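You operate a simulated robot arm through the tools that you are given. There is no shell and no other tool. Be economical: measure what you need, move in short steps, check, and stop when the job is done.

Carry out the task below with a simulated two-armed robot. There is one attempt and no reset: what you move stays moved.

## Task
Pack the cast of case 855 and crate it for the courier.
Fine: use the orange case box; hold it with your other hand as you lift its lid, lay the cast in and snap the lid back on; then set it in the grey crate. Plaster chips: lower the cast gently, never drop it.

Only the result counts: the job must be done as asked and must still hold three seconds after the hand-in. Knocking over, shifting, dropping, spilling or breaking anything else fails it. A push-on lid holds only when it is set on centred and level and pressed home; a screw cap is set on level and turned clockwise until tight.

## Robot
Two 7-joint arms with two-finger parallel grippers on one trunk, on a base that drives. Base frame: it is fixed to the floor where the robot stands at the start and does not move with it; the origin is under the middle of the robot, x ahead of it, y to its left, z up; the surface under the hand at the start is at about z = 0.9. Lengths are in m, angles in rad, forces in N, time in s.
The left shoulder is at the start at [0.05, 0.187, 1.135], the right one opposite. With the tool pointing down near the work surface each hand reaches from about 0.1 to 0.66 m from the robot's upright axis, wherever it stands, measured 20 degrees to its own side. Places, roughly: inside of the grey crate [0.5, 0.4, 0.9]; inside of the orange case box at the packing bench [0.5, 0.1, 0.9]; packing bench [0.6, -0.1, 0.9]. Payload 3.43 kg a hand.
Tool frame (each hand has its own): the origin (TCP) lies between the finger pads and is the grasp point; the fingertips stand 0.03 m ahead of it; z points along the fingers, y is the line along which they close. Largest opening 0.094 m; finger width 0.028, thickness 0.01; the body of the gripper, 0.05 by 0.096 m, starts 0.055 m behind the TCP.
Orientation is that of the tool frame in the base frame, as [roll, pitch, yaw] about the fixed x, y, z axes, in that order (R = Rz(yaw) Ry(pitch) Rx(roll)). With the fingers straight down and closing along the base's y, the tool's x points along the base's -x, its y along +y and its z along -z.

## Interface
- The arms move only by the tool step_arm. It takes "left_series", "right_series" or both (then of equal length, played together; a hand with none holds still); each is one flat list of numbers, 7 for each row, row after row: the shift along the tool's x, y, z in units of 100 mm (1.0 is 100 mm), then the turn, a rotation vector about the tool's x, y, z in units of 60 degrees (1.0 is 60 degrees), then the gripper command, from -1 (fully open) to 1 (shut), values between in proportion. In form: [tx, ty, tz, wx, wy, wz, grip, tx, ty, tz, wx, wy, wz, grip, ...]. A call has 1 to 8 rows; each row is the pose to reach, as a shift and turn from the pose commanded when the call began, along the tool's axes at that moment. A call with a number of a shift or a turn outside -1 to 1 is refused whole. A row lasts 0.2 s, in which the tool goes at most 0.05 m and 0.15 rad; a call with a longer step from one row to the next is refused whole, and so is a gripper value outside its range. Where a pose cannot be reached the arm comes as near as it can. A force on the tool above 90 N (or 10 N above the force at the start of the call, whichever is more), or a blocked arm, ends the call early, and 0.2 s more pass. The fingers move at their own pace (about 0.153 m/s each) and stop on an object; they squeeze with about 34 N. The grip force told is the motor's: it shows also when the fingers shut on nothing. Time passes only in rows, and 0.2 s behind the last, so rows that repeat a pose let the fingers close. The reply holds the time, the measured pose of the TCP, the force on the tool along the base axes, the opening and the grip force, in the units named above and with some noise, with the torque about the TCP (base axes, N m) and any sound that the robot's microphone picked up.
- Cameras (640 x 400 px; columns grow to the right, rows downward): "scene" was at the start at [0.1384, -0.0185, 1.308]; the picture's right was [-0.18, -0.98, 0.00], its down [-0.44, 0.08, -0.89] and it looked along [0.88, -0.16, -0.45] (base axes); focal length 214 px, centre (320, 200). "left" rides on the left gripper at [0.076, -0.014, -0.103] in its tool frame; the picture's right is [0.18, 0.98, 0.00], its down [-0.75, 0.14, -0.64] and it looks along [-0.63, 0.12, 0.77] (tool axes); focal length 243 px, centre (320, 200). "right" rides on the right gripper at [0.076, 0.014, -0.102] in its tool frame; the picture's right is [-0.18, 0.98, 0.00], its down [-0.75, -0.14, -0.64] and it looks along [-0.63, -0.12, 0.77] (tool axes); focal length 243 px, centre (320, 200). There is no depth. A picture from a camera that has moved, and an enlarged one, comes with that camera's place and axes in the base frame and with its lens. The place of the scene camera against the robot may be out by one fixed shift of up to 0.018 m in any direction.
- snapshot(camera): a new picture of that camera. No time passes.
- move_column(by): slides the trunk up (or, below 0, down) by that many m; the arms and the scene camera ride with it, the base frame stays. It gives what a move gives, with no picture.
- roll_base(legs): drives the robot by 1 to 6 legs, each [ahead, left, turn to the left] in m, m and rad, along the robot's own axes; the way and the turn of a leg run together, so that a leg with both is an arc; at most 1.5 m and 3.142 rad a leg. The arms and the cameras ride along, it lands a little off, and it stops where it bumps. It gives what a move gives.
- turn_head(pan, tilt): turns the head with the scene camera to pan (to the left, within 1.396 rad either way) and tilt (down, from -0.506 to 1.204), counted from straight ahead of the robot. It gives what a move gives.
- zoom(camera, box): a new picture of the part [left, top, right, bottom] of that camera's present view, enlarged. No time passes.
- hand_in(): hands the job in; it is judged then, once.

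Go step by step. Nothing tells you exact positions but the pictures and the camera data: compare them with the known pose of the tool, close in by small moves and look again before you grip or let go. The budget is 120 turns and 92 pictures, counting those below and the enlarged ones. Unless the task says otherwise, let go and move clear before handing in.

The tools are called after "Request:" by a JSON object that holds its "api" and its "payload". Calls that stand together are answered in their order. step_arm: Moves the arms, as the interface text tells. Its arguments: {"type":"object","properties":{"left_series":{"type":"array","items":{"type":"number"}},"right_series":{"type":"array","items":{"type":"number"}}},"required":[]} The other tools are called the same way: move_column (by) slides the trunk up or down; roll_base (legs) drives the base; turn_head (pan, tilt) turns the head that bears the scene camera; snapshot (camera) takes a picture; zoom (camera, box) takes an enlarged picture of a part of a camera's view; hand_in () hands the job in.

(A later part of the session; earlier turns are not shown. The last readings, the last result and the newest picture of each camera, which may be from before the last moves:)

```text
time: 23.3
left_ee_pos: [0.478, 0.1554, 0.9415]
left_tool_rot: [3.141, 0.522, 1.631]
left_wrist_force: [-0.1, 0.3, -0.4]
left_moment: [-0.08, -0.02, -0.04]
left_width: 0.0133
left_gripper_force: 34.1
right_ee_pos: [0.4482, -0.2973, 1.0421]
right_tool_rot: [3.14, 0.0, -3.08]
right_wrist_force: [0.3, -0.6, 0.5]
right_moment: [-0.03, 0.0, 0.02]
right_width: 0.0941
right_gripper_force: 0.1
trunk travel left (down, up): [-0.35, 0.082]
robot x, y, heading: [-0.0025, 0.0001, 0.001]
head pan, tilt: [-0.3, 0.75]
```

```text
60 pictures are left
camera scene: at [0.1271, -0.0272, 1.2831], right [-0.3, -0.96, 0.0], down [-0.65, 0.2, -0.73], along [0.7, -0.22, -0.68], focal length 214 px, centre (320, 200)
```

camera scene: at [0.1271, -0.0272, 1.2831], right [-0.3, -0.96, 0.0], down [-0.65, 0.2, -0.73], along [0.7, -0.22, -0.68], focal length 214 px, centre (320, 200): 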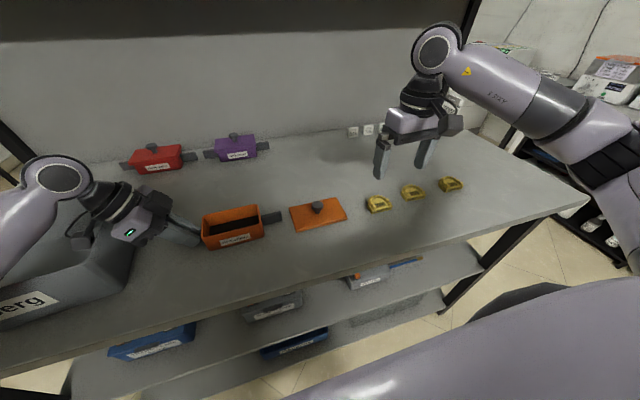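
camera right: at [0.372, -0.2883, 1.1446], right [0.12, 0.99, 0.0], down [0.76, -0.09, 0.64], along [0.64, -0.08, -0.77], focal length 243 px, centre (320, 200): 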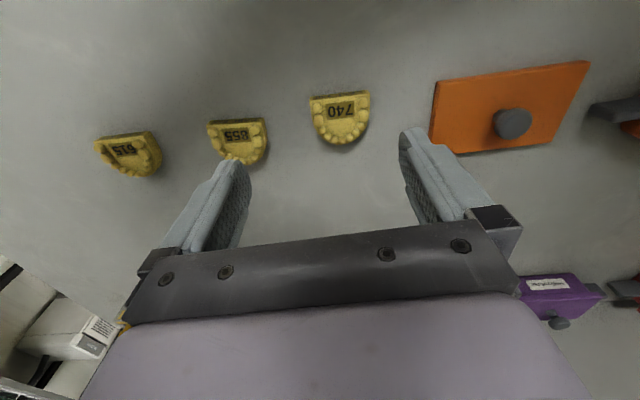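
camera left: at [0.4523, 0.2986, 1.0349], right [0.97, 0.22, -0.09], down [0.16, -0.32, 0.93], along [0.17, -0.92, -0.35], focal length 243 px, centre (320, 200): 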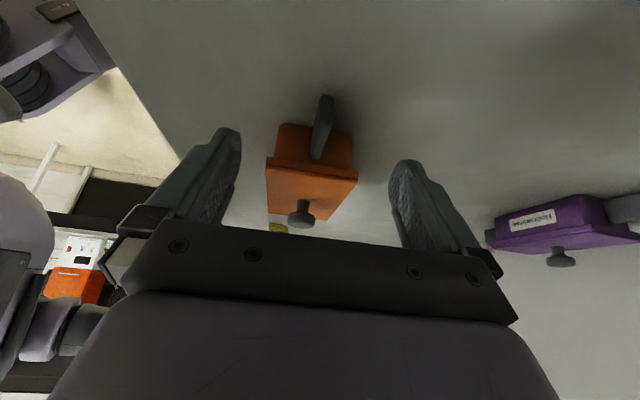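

Request:
{"api": "step_arm", "payload": {"right_series": [-0.1, -0.45, 0, 0, 0, 0, -1, -0.2, -0.89, 0, 0, 0, 0, -1]}}

Request:
{"api": "snapshot", "payload": {"camera": "right"}}

Request:
{"api": "zoom", "payload": {"camera": "right", "box": [240, 70, 400, 170]}}

```text
time: 23.9
left_ee_pos: [0.4778, 0.157, 0.9405]
left_tool_rot: [3.141, 0.525, 1.632]
left_wrist_force: [-0.4, -1.3, -0.3]
left_moment: [-0.01, -0.01, -0.03]
left_width: 0.0134
left_gripper_force: 34.1
right_ee_pos: [0.4774, -0.3879, 1.0393]
right_tool_rot: [3.139, 0.0, -3.078]
right_wrist_force: [0.4, -0.7, 0.1]
right_moment: [0.03, -0.01, 0.02]
right_width: 0.094
right_gripper_force: 0.0
trunk travel left (down, up): [-0.35, 0.082]
robot x, y, heading: [0.0019, 0.0029, 0.001]
head pan, tilt: [-0.3, 0.75]
```

```text
59 pictures are left
camera right: at [0.4004, -0.3771, 1.143], right [0.12, 0.99, 0.0], down [0.76, -0.09, 0.64], along [0.64, -0.08, -0.77], focal length 243 px, centre (320, 200)
```

right: 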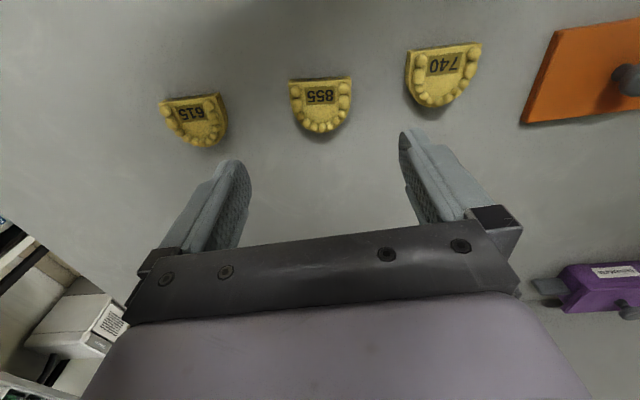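

```text
4.00 times, centred on (320, 120) of right
camera zoom: at [0.4004, -0.3771, 1.143], right [0.12, 0.99, 0.0], down [0.76, -0.09, 0.64], along [0.64, -0.08, -0.77], focal length 970 px, centre (320, 520)
```

zoom: 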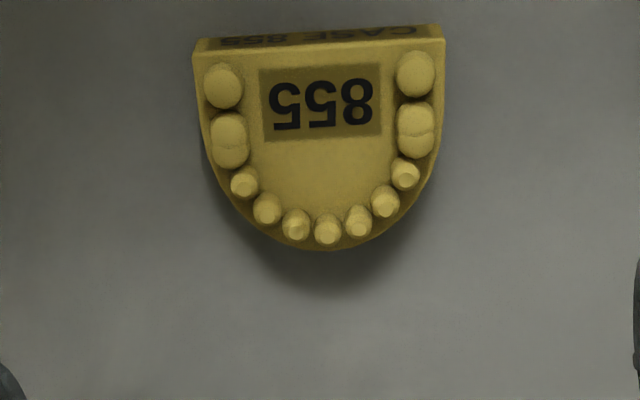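

The cast's yaw is about −0.065 and its parallel flanks lie near x .466, y −.385. I'll align the gripper, go down partway and check.

Request:
{"api": "step_arm", "payload": {"right_series": [0.1, 0.035, 0, 0, 0, 0.12, -0.8, 0.1, 0.035, 0.3, 0, 0, 0.12, -0.8, 0.1, 0.035, 0.6, 0, 0, 0.12, -0.8]}}

Request:
{"api": "snapshot", "payload": {"camera": "right"}}

Request:
{"api": "zoom", "payload": {"camera": "right", "box": [220, 70, 420, 220]}}

```text
time: 24.7
left_ee_pos: [0.4779, 0.1553, 0.9407]
left_tool_rot: [3.141, 0.525, 1.633]
left_wrist_force: [-0.7, 0.2, 0.3]
left_moment: [-0.05, -0.02, 0.02]
left_width: 0.0136
left_gripper_force: 33.8
right_ee_pos: [0.4658, -0.3828, 0.9835]
right_tool_rot: [3.141, 0.001, 3.078]
right_wrist_force: [0.3, -0.1, 0.9]
right_moment: [0.02, 0.01, 0.0]
right_width: 0.0847
right_gripper_force: 0.1
trunk travel left (down, up): [-0.35, 0.082]
robot x, y, heading: [-0.0022, 0.0024, 0.001]
head pan, tilt: [-0.3, 0.75]
```

```text
57 pictures are left
camera right: at [0.3906, -0.3628, 1.0849], right [0.25, 0.97, 0.0], down [0.74, -0.19, 0.64], along [0.62, -0.16, -0.77], focal length 243 px, centre (320, 200)
```

right: 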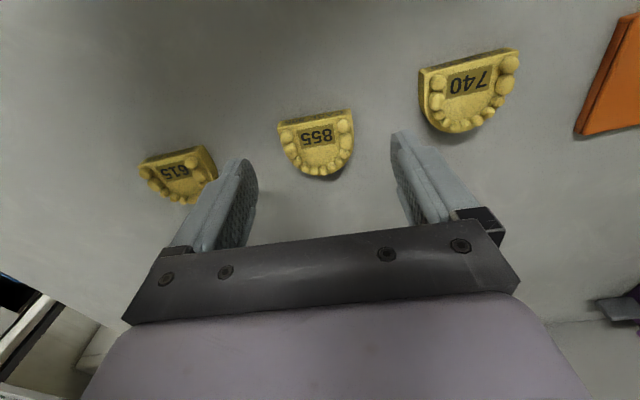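

```text
2.67 times, centred on (320, 145) of right
camera zoom: at [0.3906, -0.3628, 1.0849], right [0.25, 0.97, 0.0], down [0.74, -0.19, 0.64], along [0.62, -0.16, -0.77], focal length 647 px, centre (320, 347)
```

zoom: 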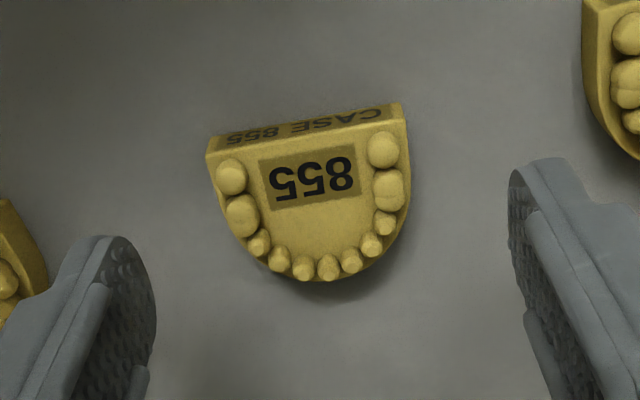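

Request:
{"api": "step_arm", "payload": {"right_series": [0, -0.01, 0.2, 0, 0, 0.035, -0.8, 0, -0.015, 0.4, 0, 0, 0.035, -0.8, 0, -0.015, 0.47, 0, 0, 0.035, -0.8]}}

Request:
{"api": "zoom", "payload": {"camera": "right", "box": [180, 100, 460, 275]}}

Request:
{"api": "zoom", "payload": {"camera": "scene", "box": [350, 140, 490, 230]}}

```text
time: 25.5
left_ee_pos: [0.4795, 0.1555, 0.9418]
left_tool_rot: [3.141, 0.523, 1.632]
left_wrist_force: [0.1, -0.4, -0.1]
left_moment: [0.0, 0.01, 0.0]
left_width: 0.0131
left_gripper_force: 34.0
right_ee_pos: [0.4659, -0.3831, 0.9341]
right_tool_rot: [-3.14, 0.0, 3.041]
right_wrist_force: [0.1, -0.3, 0.7]
right_moment: [0.0, -0.02, -0.04]
right_width: 0.0844
right_gripper_force: 0.0
trunk travel left (down, up): [-0.35, 0.082]
robot x, y, heading: [-0.0011, -0.0021, -0.005]
head pan, tilt: [-0.3, 0.75]
```

```text
2.29 times, centred on (320, 188) of right
camera zoom: at [0.3918, -0.361, 1.0371], right [0.28, 0.96, 0.0], down [0.74, -0.22, 0.64], along [0.62, -0.18, -0.77], focal length 555 px, centre (320, 229)
```

zoom: 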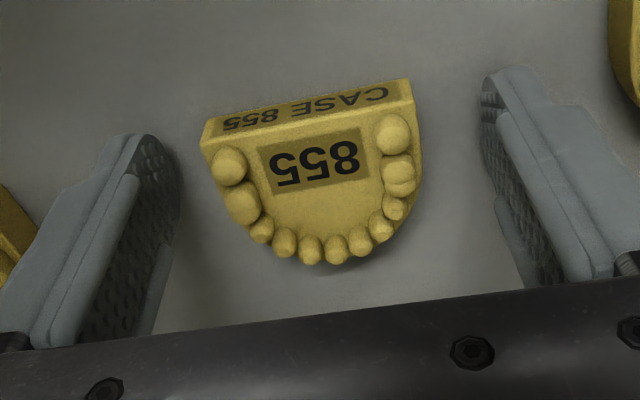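

```text
4.44 times, centred on (420, 185) of scene
camera zoom: at [0.1274, -0.0267, 1.2831], right [-0.3, -0.96, 0.0], down [-0.65, 0.2, -0.73], along [0.7, -0.22, -0.68], focal length 953 px, centre (-124, 267)
```

zoom: 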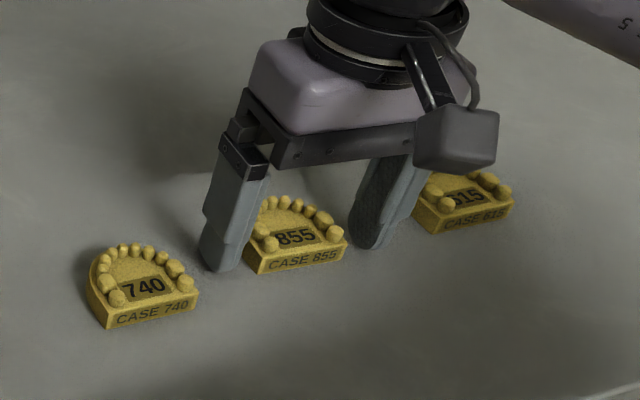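

The cast sits about 3 mm toward −y of the finger midpoint; I'll correct that and close gently.

Request:
{"api": "step_arm", "payload": {"right_series": [-0.01, -0.03, 0, 0, 0, 0, -0.8, -0.01, -0.03, 0, 0, 0, 0, -0.5]}}

Request:
{"api": "zoom", "payload": {"camera": "right", "box": [180, 100, 460, 275]}}

```text
time: 26.1
left_ee_pos: [0.4781, 0.1563, 0.9407]
left_tool_rot: [-3.142, 0.525, 1.632]
left_wrist_force: [-0.2, 0.2, 0.2]
left_moment: [0.0, 0.0, -0.01]
left_width: 0.0134
left_gripper_force: 33.8
right_ee_pos: [0.4683, -0.3876, 0.9335]
right_tool_rot: [3.14, 0.0, 3.041]
right_wrist_force: [0.6, -0.7, -0.2]
right_moment: [0.02, 0.0, 0.0]
right_width: 0.0703
right_gripper_force: 0.1
trunk travel left (down, up): [-0.35, 0.082]
robot x, y, heading: [0.0007, -0.0021, 0.002]
head pan, tilt: [-0.3, 0.75]
```

```text
2.29 times, centred on (320, 188) of right
camera zoom: at [0.3928, -0.3644, 1.0365], right [0.28, 0.96, 0.0], down [0.74, -0.22, 0.64], along [0.62, -0.18, -0.77], focal length 555 px, centre (320, 229)
```

zoom: 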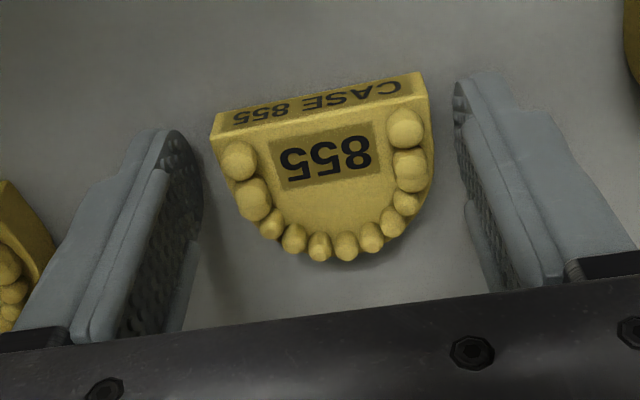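

Request:
{"api": "step_arm", "payload": {"right_series": [0, -0.005, 0, 0, 0, 0, -0.2, 0, -0.005, 0, 0, 0, 0, 0, 0, -0.005, 0, 0, 0, 0, 0.6, 0, -0.005, 0, 0, 0, 0, 1, 0, -0.005, 0, 0, 0, 0, 1]}}

Request:
{"api": "zoom", "payload": {"camera": "right", "box": [180, 100, 460, 275]}}

```text
time: 27.3
left_ee_pos: [0.4784, 0.1569, 0.9395]
left_tool_rot: [-3.141, 0.525, 1.631]
left_wrist_force: [1.6, 0.9, -0.7]
left_moment: [0.0, 0.0, -0.01]
left_width: 0.0135
left_gripper_force: 33.9
right_ee_pos: [0.4676, -0.3868, 0.9346]
right_tool_rot: [3.14, 0.0, 3.042]
right_wrist_force: [-0.2, 1.3, 0.0]
right_moment: [0.01, -0.02, -0.03]
right_width: 0.0552
right_gripper_force: 34.4
trunk travel left (down, up): [-0.35, 0.082]
robot x, y, heading: [0.0009, 0.0016, 0.004]
head pan, tilt: [-0.3, 0.75]
```

```text
2.29 times, centred on (320, 188) of right
camera zoom: at [0.393, -0.3644, 1.037], right [0.28, 0.96, 0.0], down [0.74, -0.22, 0.64], along [0.62, -0.18, -0.77], focal length 555 px, centre (320, 229)
```

zoom: 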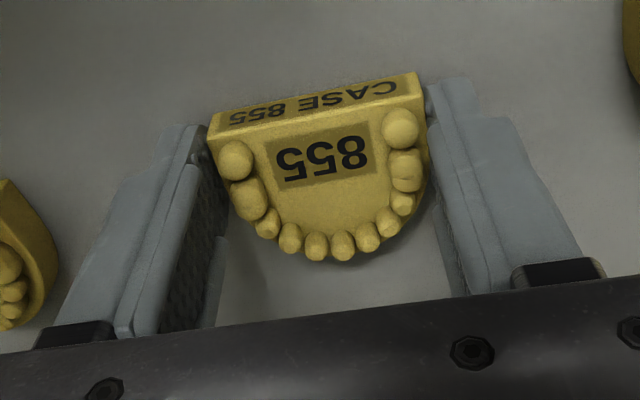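

Gripped at 55 mm. Lift gently and check it hangs true.

Request:
{"api": "step_arm", "payload": {"right_series": [0, 0, -0.05, 0, 0, 0, 1, 0, 0, -0.2, 0, 0, 0, 1, 0, 0, -0.5, 0, 0, 0, 1, 0, 0, -0.9, 0, 0, 0, 1]}}

Request:
{"api": "zoom", "payload": {"camera": "right", "box": [180, 100, 460, 275]}}

Request:
{"api": "zoom", "payload": {"camera": "scene", "box": [350, 110, 490, 200]}}

```text
time: 28.3
left_ee_pos: [0.4792, 0.1562, 0.9401]
left_tool_rot: [3.141, 0.524, 1.633]
left_wrist_force: [0.0, 0.9, 0.3]
left_moment: [-0.15, 0.0, -0.01]
left_width: 0.0134
left_gripper_force: 33.9
right_ee_pos: [0.4659, -0.3843, 1.0254]
right_tool_rot: [3.137, 0.001, 3.039]
right_wrist_force: [0.4, 0.3, -1.8]
right_moment: [0.0, 0.0, 0.02]
right_width: 0.0555
right_gripper_force: 34.4
trunk travel left (down, up): [-0.35, 0.082]
robot x, y, heading: [-0.0002, -0.0012, 0.002]
head pan, tilt: [-0.3, 0.75]
```

```text
2.29 times, centred on (320, 188) of right
camera zoom: at [0.3912, -0.3626, 1.1284], right [0.28, 0.96, 0.0], down [0.74, -0.22, 0.64], along [0.62, -0.18, -0.77], focal length 555 px, centre (320, 229)
```

zoom: 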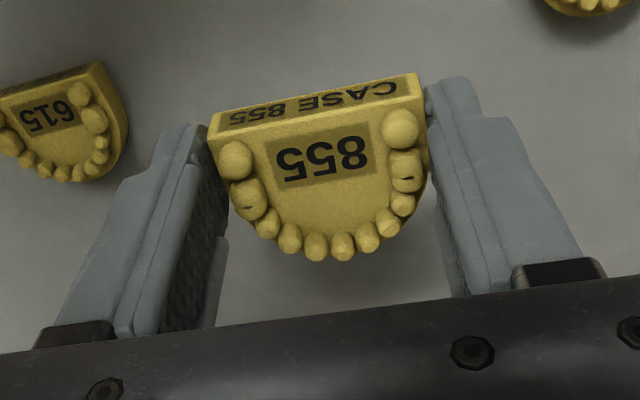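

```text
4.44 times, centred on (420, 155) of scene
camera zoom: at [0.1273, -0.0265, 1.283], right [-0.3, -0.96, 0.0], down [-0.65, 0.2, -0.73], along [0.7, -0.22, -0.68], focal length 953 px, centre (-124, 400)
```

zoom: 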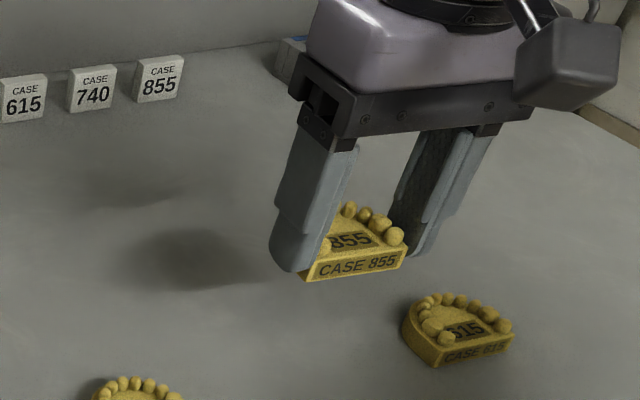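

Cast hangs firmly. Now I carry it over towards the box at this height, turning to the box yaw.

Request:
{"api": "step_arm", "payload": {"right_series": [0.03, 0.33, 0, 0, 0, -0.05, 1, 0.06, 0.66, 0, 0, 0, -0.1, 1, 0.1, 0.99, 0, 0, 0, -0.155, 1]}}

Request:
{"api": "step_arm", "payload": {"right_series": [-0.02, 0.33, -0.1, 0, 0, 0, 1, -0.04, 0.66, -0.1, 0, 0, 0, 1, -0.062, 0.99, -0.1, 0, 0, 0, 1]}}

Request:
{"api": "step_arm", "payload": {"right_series": [-0.02, 0.33, 0, 0, 0, 0, 1, -0.04, 0.66, 0, 0, 0, 0, 1, -0.062, 0.99, 0, 0, 0, 0, 1]}}

Request:
{"api": "step_arm", "payload": {"right_series": [-0.02, 0.33, 0, 0, 0, 0, 1, -0.04, 0.66, 0, 0, 0, 0, 1, -0.062, 0.99, 0, 0, 0, 0, 1]}}

Request:
{"api": "turn_head", "payload": {"pan": 0.2, "tilt": 0.75}}

```text
time: 29.1
left_ee_pos: [0.4782, 0.1561, 0.9406]
left_tool_rot: [3.141, 0.526, 1.632]
left_wrist_force: [1.0, 0.5, -1.0]
left_moment: [-0.05, 0.03, 0.0]
left_width: 0.0132
left_gripper_force: 33.5
right_ee_pos: [0.4691, -0.2853, 1.0256]
right_tool_rot: [3.14, -0.001, -3.082]
right_wrist_force: [1.5, 0.6, -2.3]
right_moment: [0.01, 0.01, 0.0]
right_width: 0.0553
right_gripper_force: 34.2
trunk travel left (down, up): [-0.35, 0.082]
robot x, y, heading: [-0.0001, 0.0028, -0.001]
head pan, tilt: [-0.3, 0.75]
```

```text
time: 29.9
left_ee_pos: [0.4779, 0.1558, 0.9406]
left_tool_rot: [3.141, 0.525, 1.632]
left_wrist_force: [0.4, -0.2, 0.3]
left_moment: [0.07, 0.01, 0.01]
left_width: 0.0132
left_gripper_force: 33.6
right_ee_pos: [0.4655, -0.1894, 1.0355]
right_tool_rot: [3.14, 0.001, -3.081]
right_wrist_force: [-0.3, -0.4, -1.2]
right_moment: [0.0, -0.01, 0.01]
right_width: 0.0552
right_gripper_force: 34.8
trunk travel left (down, up): [-0.35, 0.082]
robot x, y, heading: [-0.0035, -0.0001, 0.001]
head pan, tilt: [-0.3, 0.75]
```

```text
time: 30.7
left_ee_pos: [0.4792, 0.1565, 0.9409]
left_tool_rot: [3.141, 0.527, 1.631]
left_wrist_force: [0.0, 0.0, -0.9]
left_moment: [0.04, 0.0, 0.01]
left_width: 0.0131
left_gripper_force: 33.7
right_ee_pos: [0.4669, -0.0905, 1.0334]
right_tool_rot: [-3.141, 0.0, -3.081]
right_wrist_force: [-0.9, 0.2, -0.2]
right_moment: [-0.01, 0.0, 0.0]
right_width: 0.0554
right_gripper_force: 33.5
trunk travel left (down, up): [-0.35, 0.082]
robot x, y, heading: [0.002, -0.0003, 0.004]
head pan, tilt: [-0.3, 0.75]
```

```text
time: 31.5
left_ee_pos: [0.4794, 0.1566, 0.9399]
left_tool_rot: [-3.14, 0.525, 1.631]
left_wrist_force: [-0.3, -0.4, 0.2]
left_moment: [0.1, 0.0, 0.01]
left_width: 0.0133
left_gripper_force: 34.2
right_ee_pos: [0.4659, 0.0107, 1.0347]
right_tool_rot: [3.138, 0.0, -3.082]
right_wrist_force: [-0.4, 0.4, 0.2]
right_moment: [0.0, 0.03, 0.01]
right_width: 0.0553
right_gripper_force: 34.7
trunk travel left (down, up): [-0.35, 0.082]
robot x, y, heading: [0.0006, 0.0011, -0.001]
head pan, tilt: [-0.3, 0.75]
```

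```text
time: 32.5
left_ee_pos: [0.4783, 0.156, 0.9403]
left_tool_rot: [3.141, 0.524, 1.632]
left_wrist_force: [-0.3, -0.1, 0.1]
left_moment: [0.0, 0.01, 0.01]
left_width: 0.0133
left_gripper_force: 33.9
right_ee_pos: [0.4655, 0.0092, 1.0344]
right_tool_rot: [3.14, 0.0, -3.08]
right_wrist_force: [0.6, 0.4, -1.3]
right_moment: [0.0, 0.03, 0.02]
right_width: 0.0551
right_gripper_force: 34.1
trunk travel left (down, up): [-0.35, 0.082]
robot x, y, heading: [-0.0008, 0.0032, -0.002]
head pan, tilt: [0.201, 0.75]
```

Request:
{"api": "step_arm", "payload": {"right_series": [-0.02, 0.27, 0, 0, 0, 0, 1, -0.035, 0.54, 0, 0, 0, 0, 1, -0.035, 0.54, 0.3, 0, 0, 0, 1]}}

Request:
{"api": "snapshot", "payload": {"camera": "right"}}

Request:
{"api": "snapshot", "payload": {"camera": "scene"}}

```text
time: 33.2
left_ee_pos: [0.4781, 0.1572, 0.9412]
left_tool_rot: [-3.14, 0.525, 1.631]
left_wrist_force: [0.5, -1.0, -0.1]
left_moment: [0.04, 0.05, -0.02]
left_width: 0.0132
left_gripper_force: 34.3
right_ee_pos: [0.4674, 0.0626, 1.0039]
right_tool_rot: [3.14, -0.001, -3.082]
right_wrist_force: [-0.2, -0.2, -0.2]
right_moment: [-0.01, 0.0, -0.04]
right_width: 0.0551
right_gripper_force: 33.9
trunk travel left (down, up): [-0.35, 0.082]
robot x, y, heading: [-0.0039, 0.0002, -0.001]
head pan, tilt: [0.201, 0.75]
```

```text
49 pictures are left
camera right: at [0.3901, 0.0735, 1.1068], right [0.12, 0.99, 0.0], down [0.76, -0.1, 0.64], along [0.64, -0.08, -0.77], focal length 243 px, centre (320, 200)
```

right: 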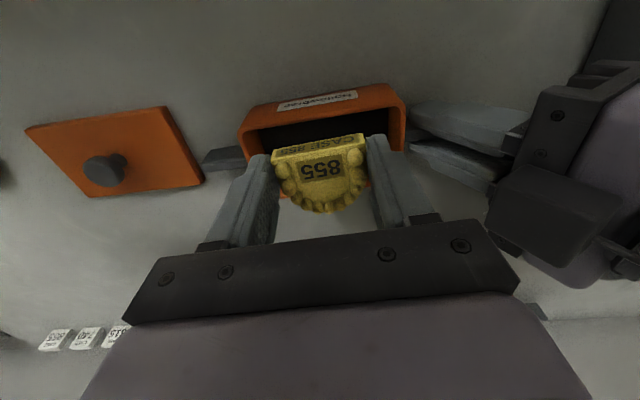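

```text
48 pictures are left
camera scene: at [0.1296, 0.0142, 1.2831], right [0.2, -0.98, 0.0], down [-0.67, -0.14, -0.73], along [0.72, 0.15, -0.68], focal length 214 px, centre (320, 200)
```

scene: 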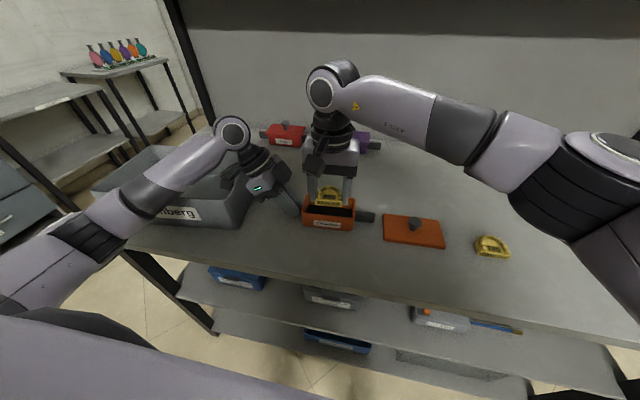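

Request:
{"api": "zoom", "payload": {"camera": "right", "box": [220, 70, 420, 220]}}

Request:
{"api": "zoom", "payload": {"camera": "scene", "box": [270, 160, 390, 240]}}

```text
2.67 times, centred on (320, 145) of right
camera zoom: at [0.3901, 0.0735, 1.1068], right [0.12, 0.99, 0.0], down [0.76, -0.1, 0.64], along [0.64, -0.08, -0.77], focal length 647 px, centre (320, 347)
```

zoom: 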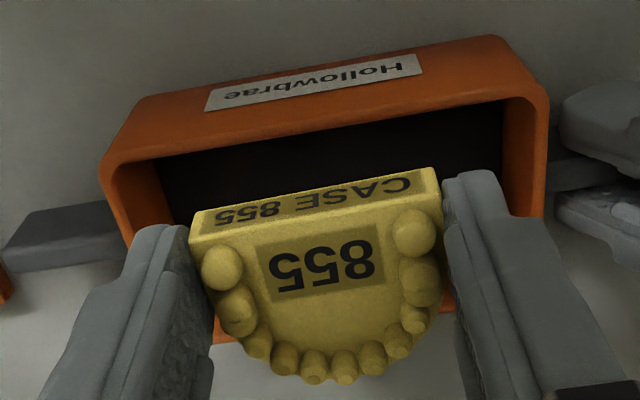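

```text
5.00 times, centred on (330, 200) of scene
camera zoom: at [0.1296, 0.0142, 1.2831], right [0.2, -0.98, 0.0], down [-0.67, -0.14, -0.73], along [0.72, 0.15, -0.68], focal length 1072 px, centre (270, 200)
```

zoom: 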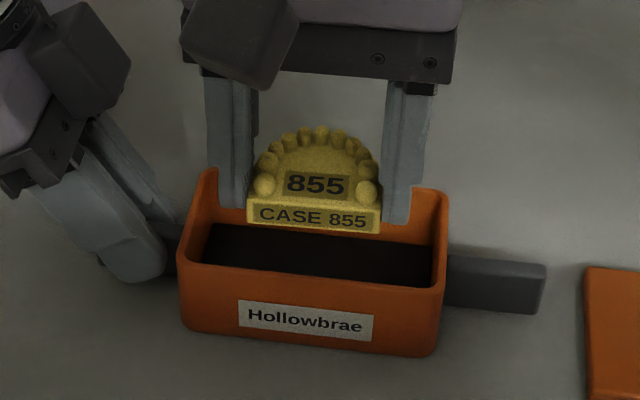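

The box centre looks to be x≈.484, so I shift the cast forward about 7 mm, lower to just above the rim and check.

Request:
{"api": "step_arm", "payload": {"right_series": [-0.07, 0.015, 0, 0, 0, 0, 1, -0.07, 0.015, 0.12, 0, 0, 0, 1, -0.07, 0.015, 0.22, 0, 0, 0, 1]}}

Request:
{"api": "zoom", "payload": {"camera": "right", "box": [220, 70, 420, 220]}}

Request:
{"api": "zoom", "payload": {"camera": "scene", "box": [280, 170, 380, 240]}}

```text
time: 34.0
left_ee_pos: [0.4793, 0.1563, 0.9407]
left_tool_rot: [3.139, 0.526, 1.631]
left_wrist_force: [-0.3, -0.4, 0.0]
left_moment: [0.06, 0.01, -0.02]
left_width: 0.0134
left_gripper_force: 33.8
right_ee_pos: [0.473, 0.0658, 0.9803]
right_tool_rot: [3.139, 0.001, -3.08]
right_wrist_force: [-0.7, 0.5, -0.5]
right_moment: [0.0, -0.02, 0.0]
right_width: 0.0549
right_gripper_force: 34.2
trunk travel left (down, up): [-0.35, 0.082]
robot x, y, heading: [0.0023, 0.0002, -0.0]
head pan, tilt: [0.201, 0.75]
```

```text
2.67 times, centred on (320, 145) of right
camera zoom: at [0.3971, 0.0764, 1.0834], right [0.12, 0.99, 0.0], down [0.76, -0.1, 0.64], along [0.64, -0.08, -0.77], focal length 647 px, centre (320, 347)
```

zoom: 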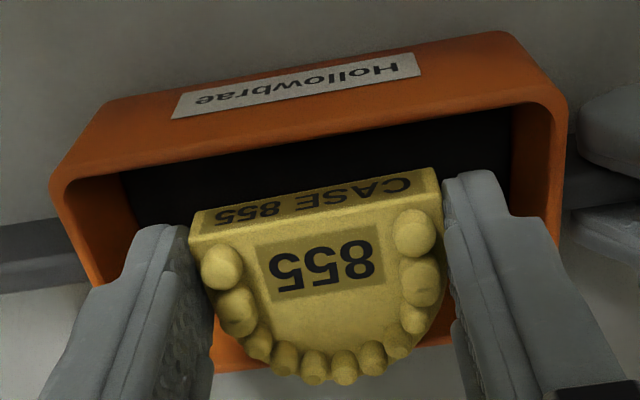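

```text
5.71 times, centred on (330, 205) of scene
camera zoom: at [0.1295, 0.0143, 1.2831], right [0.2, -0.98, 0.0], down [-0.67, -0.14, -0.73], along [0.72, 0.15, -0.68], focal length 1226 px, centre (263, 171)
```

zoom: 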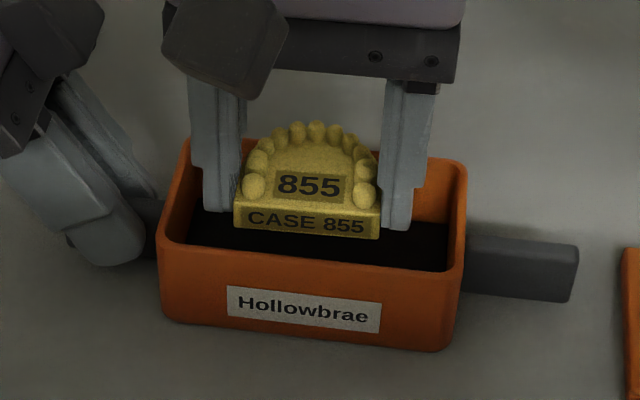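

Request:
{"api": "step_arm", "payload": {"right_series": [-0.025, 0, 0, 0, 0, 0, 1, -0.025, 0, 0.06, 0, 0, 0, 1, -0.025, 0, 0.12, 0, 0, 0, 1]}}

Request:
{"api": "zoom", "payload": {"camera": "right", "box": [220, 70, 420, 220]}}

Request:
{"api": "zoom", "payload": {"camera": "scene", "box": [280, 170, 380, 240]}}

```text
time: 34.9
left_ee_pos: [0.4778, 0.156, 0.9416]
left_tool_rot: [-3.141, 0.526, 1.63]
left_wrist_force: [1.7, -1.5, -3.4]
left_moment: [-0.04, 0.04, -0.03]
left_width: 0.0132
left_gripper_force: 34.1
right_ee_pos: [0.4764, 0.0659, 0.9733]
right_tool_rot: [3.137, 0.008, -3.079]
right_wrist_force: [-0.3, -0.3, 20.1]
right_moment: [0.08, -0.76, 0.08]
right_width: 0.0555
right_gripper_force: 33.8
trunk travel left (down, up): [-0.35, 0.082]
robot x, y, heading: [-0.0019, 0.004, -0.0]
head pan, tilt: [0.201, 0.75]
```

```text
2.67 times, centred on (320, 145) of right
camera zoom: at [0.3994, 0.0763, 1.0756], right [0.12, 0.99, 0.01], down [0.76, -0.1, 0.65], along [0.64, -0.07, -0.76], focal length 647 px, centre (320, 347)
```

zoom: 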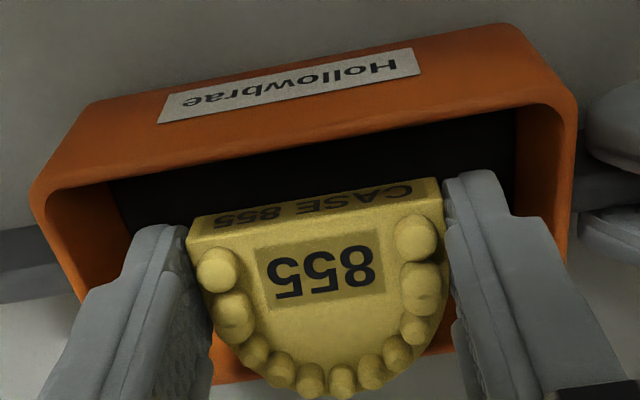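

```text
5.71 times, centred on (330, 205) of scene
camera zoom: at [0.1282, 0.0141, 1.2835], right [0.2, -0.98, 0.0], down [-0.67, -0.14, -0.73], along [0.72, 0.15, -0.68], focal length 1226 px, centre (263, 171)
```

zoom: 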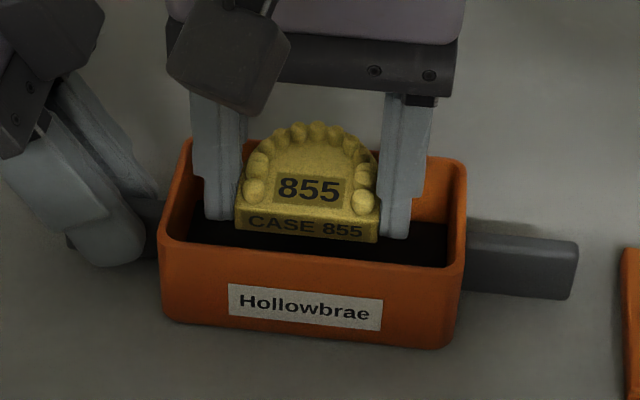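

The apex touched the rear rim (the moment puts contact 38 mm ahead). Rising, shifting back 7 mm and checking the cast's tilt.

Request:
{"api": "step_arm", "payload": {"right_series": [0, 0, -0.1, 0, 0, 0, 1, 0.07, 0, -0.2, 0, 0, 0, 1]}}

Request:
{"api": "zoom", "payload": {"camera": "right", "box": [220, 70, 420, 220]}}

Request:
{"api": "zoom", "payload": {"camera": "scene", "box": [280, 160, 380, 230]}}

```text
time: 35.5
left_ee_pos: [0.478, 0.1545, 0.9404]
left_tool_rot: [3.141, 0.525, 1.631]
left_wrist_force: [0.3, -0.6, 1.4]
left_moment: [-0.03, -0.03, 0.01]
left_width: 0.0134
left_gripper_force: 34.0
right_ee_pos: [0.4714, 0.0644, 0.9889]
right_tool_rot: [-3.141, -0.002, -3.082]
right_wrist_force: [-0.1, 0.0, -0.9]
right_moment: [0.01, -0.04, -0.02]
right_width: 0.0551
right_gripper_force: 33.9
trunk travel left (down, up): [-0.35, 0.082]
robot x, y, heading: [0.0014, -0.0008, 0.001]
head pan, tilt: [0.201, 0.75]
```

```text
2.67 times, centred on (320, 145) of right
camera zoom: at [0.3946, 0.0744, 1.0924], right [0.12, 0.99, 0.0], down [0.76, -0.1, 0.64], along [0.64, -0.08, -0.77], focal length 647 px, centre (320, 347)
```

zoom: 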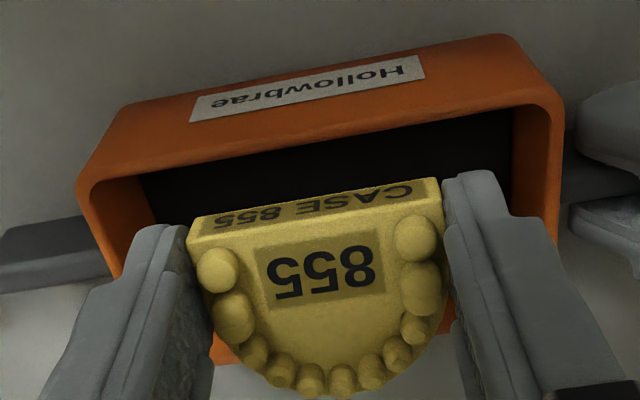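

```text
5.71 times, centred on (330, 195) of scene
camera zoom: at [0.1293, 0.0143, 1.283], right [0.2, -0.98, 0.0], down [-0.67, -0.14, -0.73], along [0.72, 0.15, -0.68], focal length 1226 px, centre (263, 229)
```

zoom: 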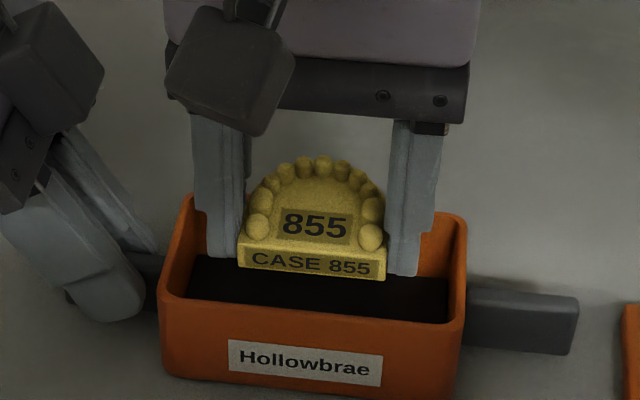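

The cast tipped in the grip about 0.09 rad (apex up). I'll pitch the hand to level it, then look.

Request:
{"api": "step_arm", "payload": {"right_series": [0, 0, 0, 0, 0.086, 0, 1, 0, 0, 0.06, 0, 0.086, 0, 1]}}

Request:
{"api": "zoom", "payload": {"camera": "right", "box": [220, 70, 420, 220]}}

Request:
{"api": "zoom", "payload": {"camera": "scene", "box": [280, 160, 380, 230]}}

```text
time: 36.0
left_ee_pos: [0.479, 0.1554, 0.9396]
left_tool_rot: [-3.141, 0.527, 1.633]
left_wrist_force: [-0.4, -0.2, 1.2]
left_moment: [-0.11, -0.07, 0.01]
left_width: 0.0133
left_gripper_force: 33.9
right_ee_pos: [0.4714, 0.0646, 0.9838]
right_tool_rot: [3.14, -0.09, -3.081]
right_wrist_force: [-0.1, 1.2, -1.1]
right_moment: [-0.02, -0.04, 0.04]
right_width: 0.055
right_gripper_force: 33.7
trunk travel left (down, up): [-0.35, 0.082]
robot x, y, heading: [0.0012, -0.0019, -0.006]
head pan, tilt: [0.201, 0.75]
```

```text
2.67 times, centred on (320, 145) of right
camera zoom: at [0.4041, 0.0753, 1.0935], right [0.12, 0.99, -0.02], down [0.82, -0.09, 0.57], along [0.57, -0.08, -0.82], focal length 647 px, centre (320, 347)
```

zoom: 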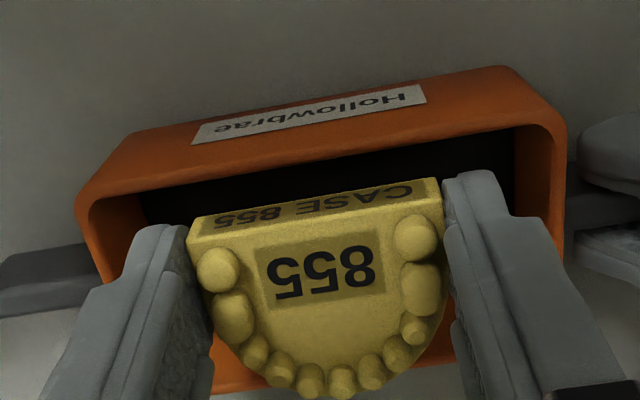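

```text
5.71 times, centred on (330, 195) of scene
camera zoom: at [0.1294, 0.0143, 1.2831], right [0.2, -0.98, 0.0], down [-0.67, -0.14, -0.73], along [0.72, 0.15, -0.68], focal length 1226 px, centre (263, 229)
```

zoom: 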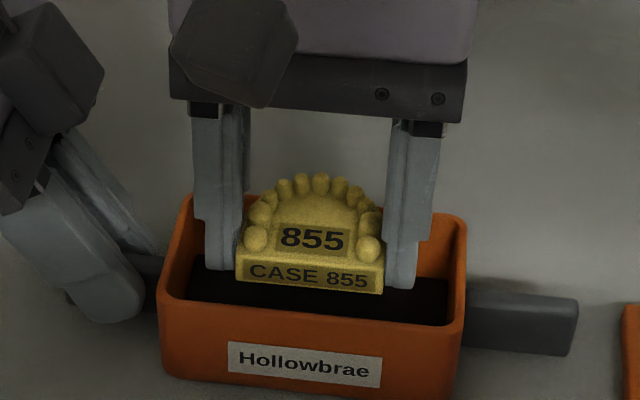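

The cast reads level again. Now lowering vertically in small steps, watching the force.

Request:
{"api": "step_arm", "payload": {"right_series": [-0.0045, 0, 0.05, 0, 0, 0, 1, -0.009, 0, 0.1, 0, 0, 0, 1]}}

Request:
{"api": "zoom", "payload": {"camera": "scene", "box": [280, 160, 380, 230]}}

```text
time: 36.6
left_ee_pos: [0.4792, 0.1555, 0.9413]
left_tool_rot: [-3.142, 0.525, 1.633]
left_wrist_force: [0.1, 0.2, -0.1]
left_moment: [-0.01, 0.02, 0.02]
left_width: 0.0133
left_gripper_force: 33.8
right_ee_pos: [0.471, 0.0657, 0.9756]
right_tool_rot: [3.14, -0.09, -3.081]
right_wrist_force: [-0.4, -0.3, -1.0]
right_moment: [-0.01, 0.01, -0.02]
right_width: 0.0551
right_gripper_force: 33.8
trunk travel left (down, up): [-0.35, 0.082]
robot x, y, heading: [0.0003, 0.0026, 0.001]
head pan, tilt: [0.201, 0.75]
```

```text
5.71 times, centred on (330, 195) of scene
camera zoom: at [0.1294, 0.0143, 1.2831], right [0.2, -0.98, 0.0], down [-0.67, -0.14, -0.73], along [0.72, 0.15, -0.68], focal length 1226 px, centre (263, 229)
```

zoom: 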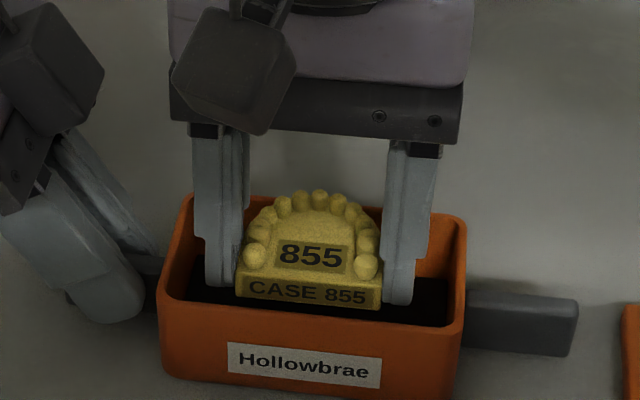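

Request:
{"api": "step_arm", "payload": {"right_series": [0.02, -0.03, 0, 0, 0, 0, 1, 0.0155, -0.03, 0.05, 0, 0, 0, 1]}}

Request:
{"api": "step_arm", "payload": {"right_series": [-0.0045, 0, 0.05, 0, 0, 0, 1]}}

Request:
{"api": "zoom", "payload": {"camera": "scene", "box": [280, 160, 380, 230]}}

Request:
{"api": "zoom", "payload": {"camera": "right", "box": [220, 70, 420, 220]}}

```text
time: 37.2
left_ee_pos: [0.4784, 0.1555, 0.9408]
left_tool_rot: [3.141, 0.523, 1.632]
left_wrist_force: [1.9, 1.3, -4.7]
left_moment: [-0.17, -0.08, 0.02]
left_width: 0.0131
left_gripper_force: 33.8
right_ee_pos: [0.4687, 0.0615, 0.9737]
right_tool_rot: [3.138, -0.087, -3.082]
right_wrist_force: [-0.4, -3.7, 20.3]
right_moment: [-0.11, 0.4, 0.14]
right_width: 0.055
right_gripper_force: 34.1
trunk travel left (down, up): [-0.35, 0.082]
robot x, y, heading: [-0.0013, 0.0039, -0.002]
head pan, tilt: [0.201, 0.75]
```

```text
time: 37.6
left_ee_pos: [0.4774, 0.1548, 0.9413]
left_tool_rot: [3.14, 0.521, 1.631]
left_wrist_force: [6.7, 4.2, -12.1]
left_moment: [-0.24, -0.06, -0.02]
left_width: 0.0131
left_gripper_force: 34.0
right_ee_pos: [0.467, 0.0613, 0.973]
right_tool_rot: [3.137, -0.081, -3.076]
right_wrist_force: [-8.8, -10.5, 56.0]
right_moment: [-0.86, 1.1, 0.47]
right_width: 0.0551
right_gripper_force: 33.9
trunk travel left (down, up): [-0.35, 0.082]
robot x, y, heading: [-0.0001, 0.0037, 0.0]
head pan, tilt: [0.201, 0.75]
```

```text
5.71 times, centred on (330, 195) of scene
camera zoom: at [0.1258, 0.0134, 1.2843], right [0.2, -0.98, 0.0], down [-0.67, -0.14, -0.73], along [0.72, 0.15, -0.68], focal length 1226 px, centre (263, 229)
```

zoom: 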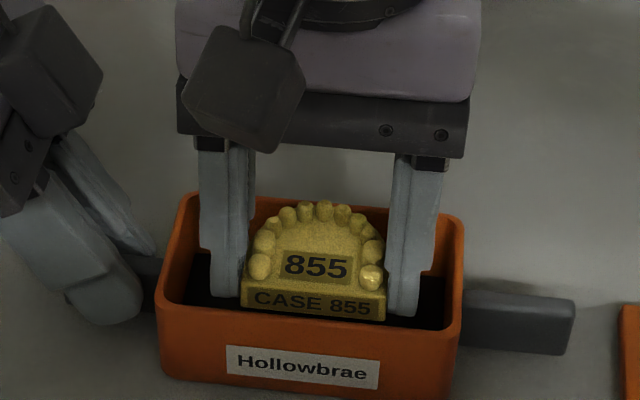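

```text
2.67 times, centred on (320, 145) of right
camera zoom: at [0.3991, 0.0719, 1.0828], right [0.12, 0.99, -0.01], down [0.81, -0.09, 0.58], along [0.57, -0.08, -0.82], focal length 647 px, centre (320, 347)
```

zoom: 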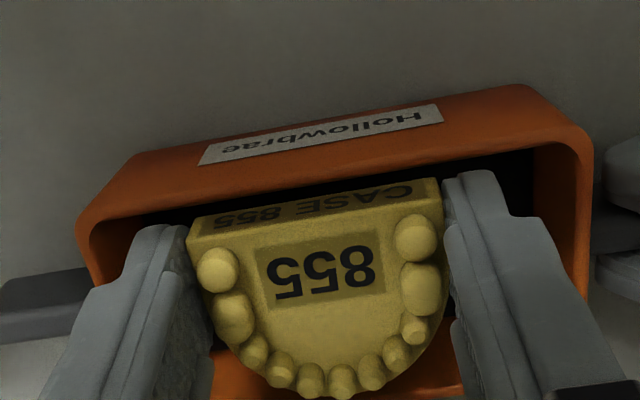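

The back edge now sits on the front rim, so clearance is only a few mm. I'll rise again and examine the alignment more carefully.

Request:
{"api": "step_arm", "payload": {"right_series": [0.009, 0, -0.1, 0, 0, 0, 1, -0.022, 0, -0.2, 0, 0, 0, 1]}}

Request:
{"api": "zoom", "payload": {"camera": "right", "box": [210, 80, 430, 220]}}

Request:
{"api": "zoom", "payload": {"camera": "scene", "box": [280, 160, 380, 230]}}

```text
time: 38.2
left_ee_pos: [0.4785, 0.1543, 0.9414]
left_tool_rot: [3.141, 0.526, 1.63]
left_wrist_force: [0.1, 0.6, -1.2]
left_moment: [0.07, -0.01, 0.0]
left_width: 0.0135
left_gripper_force: 34.0
right_ee_pos: [0.4725, 0.0621, 0.9815]
right_tool_rot: [3.141, -0.088, -3.081]
right_wrist_force: [-0.1, -0.1, -0.9]
right_moment: [0.02, -0.01, 0.03]
right_width: 0.0551
right_gripper_force: 34.3
trunk travel left (down, up): [-0.35, 0.082]
robot x, y, heading: [-0.002, -0.0003, 0.003]
head pan, tilt: [0.201, 0.75]
```

```text
2.86 times, centred on (320, 150) of right
camera zoom: at [0.4058, 0.0732, 1.0918], right [0.12, 0.99, -0.02], down [0.81, -0.09, 0.57], along [0.57, -0.08, -0.82], focal length 693 px, centre (320, 343)
```

zoom: 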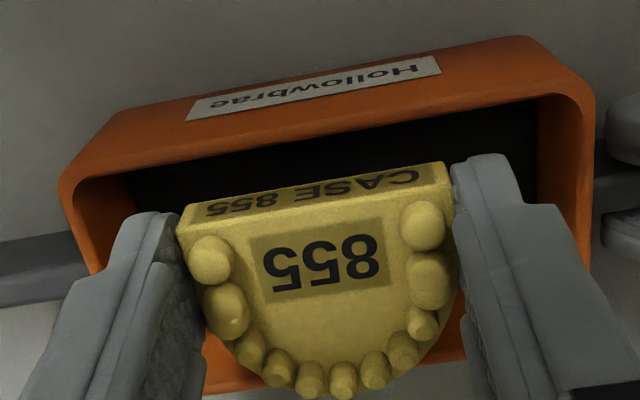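

```text
5.71 times, centred on (330, 195) of scene
camera zoom: at [0.1291, 0.0144, 1.2826], right [0.2, -0.98, 0.0], down [-0.67, -0.14, -0.73], along [0.72, 0.15, -0.68], focal length 1226 px, centre (263, 229)
```

zoom: 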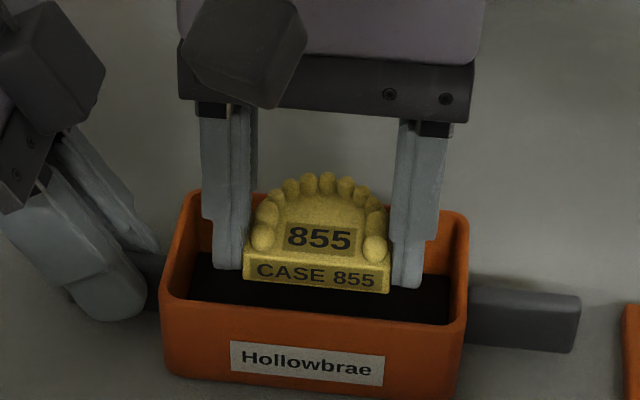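

Cast is yawed about 0.04 more than the box. Correcting yaw and lowering stepwise, at the midpoint between the two contacts.

Request:
{"api": "step_arm", "payload": {"right_series": [0, 0, 0, 0, 0, 0.038, 1, -0.0045, 0, 0.05, 0, 0, 0.038, 1, -0.0072, 0, 0.08, 0, 0, 0.038, 1]}}

```text
time: 39.0
left_ee_pos: [0.4789, 0.1562, 0.9403]
left_tool_rot: [3.141, 0.525, 1.632]
left_wrist_force: [0.4, 0.1, 1.7]
left_moment: [-0.01, 0.03, 0.01]
left_width: 0.0134
left_gripper_force: 34.3
right_ee_pos: [0.4718, 0.0626, 0.9761]
right_tool_rot: [-3.138, -0.09, -3.12]
right_wrist_force: [0.2, -0.6, -1.3]
right_moment: [0.04, 0.02, 0.04]
right_width: 0.055
right_gripper_force: 34.0
trunk travel left (down, up): [-0.35, 0.082]
robot x, y, heading: [-0.0005, 0.0003, 0.007]
head pan, tilt: [0.201, 0.75]
```

Request:
{"api": "step_arm", "payload": {"right_series": [-0.0018, 0, 0.02, 0, 0, 0, 1]}}

```text
time: 39.5
left_ee_pos: [0.4789, 0.1549, 0.94]
left_tool_rot: [3.141, 0.525, 1.631]
left_wrist_force: [-0.2, -0.7, 0.6]
left_moment: [0.09, -0.02, -0.01]
left_width: 0.0132
left_gripper_force: 34.3
right_ee_pos: [0.4719, 0.0618, 0.9742]
right_tool_rot: [-3.14, -0.089, -3.122]
right_wrist_force: [0.6, -0.1, 0.4]
right_moment: [-0.03, 0.02, -0.03]
right_width: 0.0553
right_gripper_force: 33.6
trunk travel left (down, up): [-0.35, 0.082]
robot x, y, heading: [0.001, -0.0017, -0.001]
head pan, tilt: [0.201, 0.75]
```

Request:
{"api": "step_arm", "payload": {"right_series": [-0.0018, 0, 0.02, 0, 0, 0, 1]}}

Request:
{"api": "zoom", "payload": {"camera": "right", "box": [210, 80, 430, 220]}}

```text
time: 39.9
left_ee_pos: [0.4777, 0.1558, 0.9414]
left_tool_rot: [3.141, 0.524, 1.63]
left_wrist_force: [0.6, -0.1, 0.3]
left_moment: [0.16, -0.05, 0.01]
left_width: 0.0132
left_gripper_force: 34.1
right_ee_pos: [0.4724, 0.0611, 0.9723]
right_tool_rot: [-3.14, -0.087, -3.121]
right_wrist_force: [0.9, 0.3, 9.4]
right_moment: [-0.32, 0.13, 0.13]
right_width: 0.0552
right_gripper_force: 34.2
trunk travel left (down, up): [-0.35, 0.082]
robot x, y, heading: [-0.003, -0.0002, 0.0]
head pan, tilt: [0.201, 0.75]
```

```text
2.86 times, centred on (320, 150) of right
camera zoom: at [0.4049, 0.0755, 1.0832], right [0.16, 0.99, -0.02], down [0.81, -0.12, 0.57], along [0.56, -0.11, -0.82], focal length 693 px, centre (320, 343)
```

zoom: 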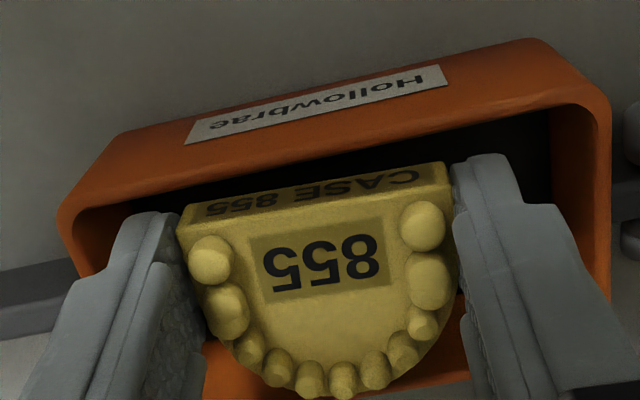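

A contact of 9 N at the −y finger on the front rim. Lift slightly, move 3 mm forward, and try again.

Request:
{"api": "step_arm", "payload": {"right_series": [0.0045, 0, -0.05, 0, 0, -0.01, 1, -0.026, 0, -0.05, 0, 0, -0.01, 1, -0.03, 0, -0.01, 0, 0, -0.01, 1]}}

Request:
{"api": "step_arm", "payload": {"right_series": [-0.0018, 0, 0.02, 0, 0, 0, 1]}}

```text
time: 40.6
left_ee_pos: [0.4787, 0.1554, 0.9414]
left_tool_rot: [-3.141, 0.526, 1.632]
left_wrist_force: [-1.2, -0.5, 0.6]
left_moment: [-0.01, -0.01, 0.01]
left_width: 0.0132
left_gripper_force: 33.7
right_ee_pos: [0.4761, 0.0634, 0.9735]
right_tool_rot: [-3.14, -0.088, -3.109]
right_wrist_force: [0.4, -0.1, -1.1]
right_moment: [0.01, 0.0, 0.01]
right_width: 0.055
right_gripper_force: 34.1
trunk travel left (down, up): [-0.35, 0.082]
robot x, y, heading: [-0.0012, 0.0023, 0.008]
head pan, tilt: [0.201, 0.75]
```

```text
time: 41.0
left_ee_pos: [0.4779, 0.1569, 0.9412]
left_tool_rot: [-3.14, 0.525, 1.631]
left_wrist_force: [-1.1, -0.1, 1.2]
left_moment: [0.05, 0.02, 0.0]
left_width: 0.0134
left_gripper_force: 34.0
right_ee_pos: [0.4752, 0.0622, 0.972]
right_tool_rot: [-3.139, -0.089, -3.11]
right_wrist_force: [-0.8, 1.0, -1.1]
right_moment: [0.0, -0.01, -0.02]
right_width: 0.0549
right_gripper_force: 33.8
trunk travel left (down, up): [-0.35, 0.082]
robot x, y, heading: [0.0004, -0.0027, -0.001]
head pan, tilt: [0.201, 0.75]
```

Request:
{"api": "step_arm", "payload": {"right_series": [-0.0018, 0, 0.02, 0, 0, 0, 1]}}

Request:
{"api": "step_arm", "payload": {"right_series": [-0.0018, 0, 0.02, 0, 0, 0, 1]}}

```text
time: 41.5
left_ee_pos: [0.4785, 0.1563, 0.9405]
left_tool_rot: [-3.14, 0.524, 1.631]
left_wrist_force: [0.9, 0.1, 1.4]
left_moment: [-0.01, 0.01, 0.02]
left_width: 0.0133
left_gripper_force: 33.9
right_ee_pos: [0.476, 0.0629, 0.9694]
right_tool_rot: [-3.14, -0.088, -3.11]
right_wrist_force: [0.3, -0.1, -0.9]
right_moment: [0.01, 0.01, -0.01]
right_width: 0.0553
right_gripper_force: 33.7
trunk travel left (down, up): [-0.35, 0.082]
robot x, y, heading: [-0.0007, 0.0028, -0.008]
head pan, tilt: [0.201, 0.75]
```

```text
time: 41.9
left_ee_pos: [0.4791, 0.1555, 0.9396]
left_tool_rot: [-3.141, 0.525, 1.633]
left_wrist_force: [0.3, 0.1, 1.6]
left_moment: [0.05, 0.0, 0.0]
left_width: 0.0132
left_gripper_force: 34.2
right_ee_pos: [0.4762, 0.0624, 0.9672]
right_tool_rot: [-3.139, -0.09, -3.111]
right_wrist_force: [0.1, 0.3, -1.0]
right_moment: [0.03, 0.0, 0.02]
right_width: 0.0551
right_gripper_force: 34.6
trunk travel left (down, up): [-0.35, 0.082]
robot x, y, heading: [-0.001, -0.0008, -0.001]
head pan, tilt: [0.201, 0.75]
```

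Inside the rim with no contact. I'll continue down and check with pictures.

Request:
{"api": "step_arm", "payload": {"right_series": [-0.0018, 0, 0.02, 0, 0, 0, 1, -0.0036, 0, 0.04, 0, 0, 0, 1]}}

Request:
{"api": "zoom", "payload": {"camera": "scene", "box": [280, 160, 380, 230]}}

Request:
{"api": "zoom", "payload": {"camera": "right", "box": [210, 80, 430, 220]}}

```text
time: 42.5
left_ee_pos: [0.4777, 0.156, 0.9409]
left_tool_rot: [-3.141, 0.526, 1.632]
left_wrist_force: [-0.4, -0.3, 1.8]
left_moment: [0.01, 0.02, 0.02]
left_width: 0.0131
left_gripper_force: 34.2
right_ee_pos: [0.4761, 0.0618, 0.963]
right_tool_rot: [-3.14, -0.088, -3.11]
right_wrist_force: [0.4, -0.4, -0.3]
right_moment: [-0.01, 0.0, 0.01]
right_width: 0.055
right_gripper_force: 33.6
trunk travel left (down, up): [-0.35, 0.082]
robot x, y, heading: [-0.0015, 0.0009, 0.001]
head pan, tilt: [0.201, 0.75]
```

```text
5.71 times, centred on (330, 195) of scene
camera zoom: at [0.1294, 0.0143, 1.2831], right [0.2, -0.98, 0.0], down [-0.67, -0.14, -0.73], along [0.72, 0.15, -0.68], focal length 1226 px, centre (263, 229)
```

zoom: 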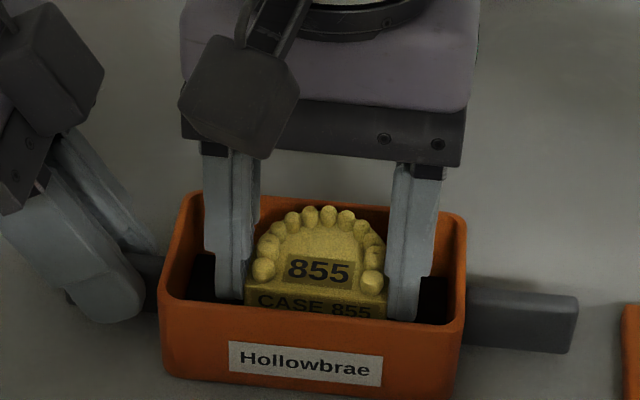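

```text
2.86 times, centred on (320, 150) of right
camera zoom: at [0.4087, 0.0753, 1.0725], right [0.15, 0.99, -0.02], down [0.81, -0.11, 0.57], along [0.56, -0.1, -0.82], focal length 693 px, centre (320, 343)
```

zoom: 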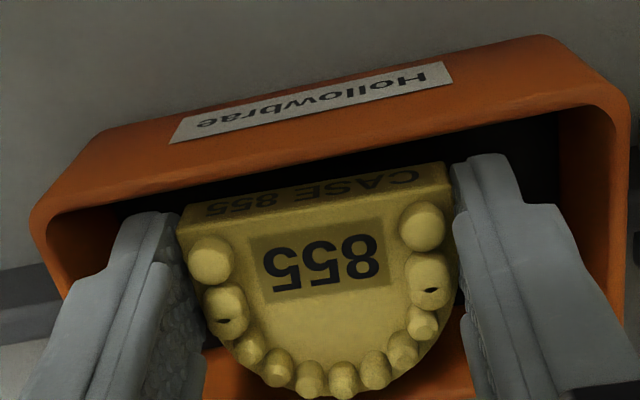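

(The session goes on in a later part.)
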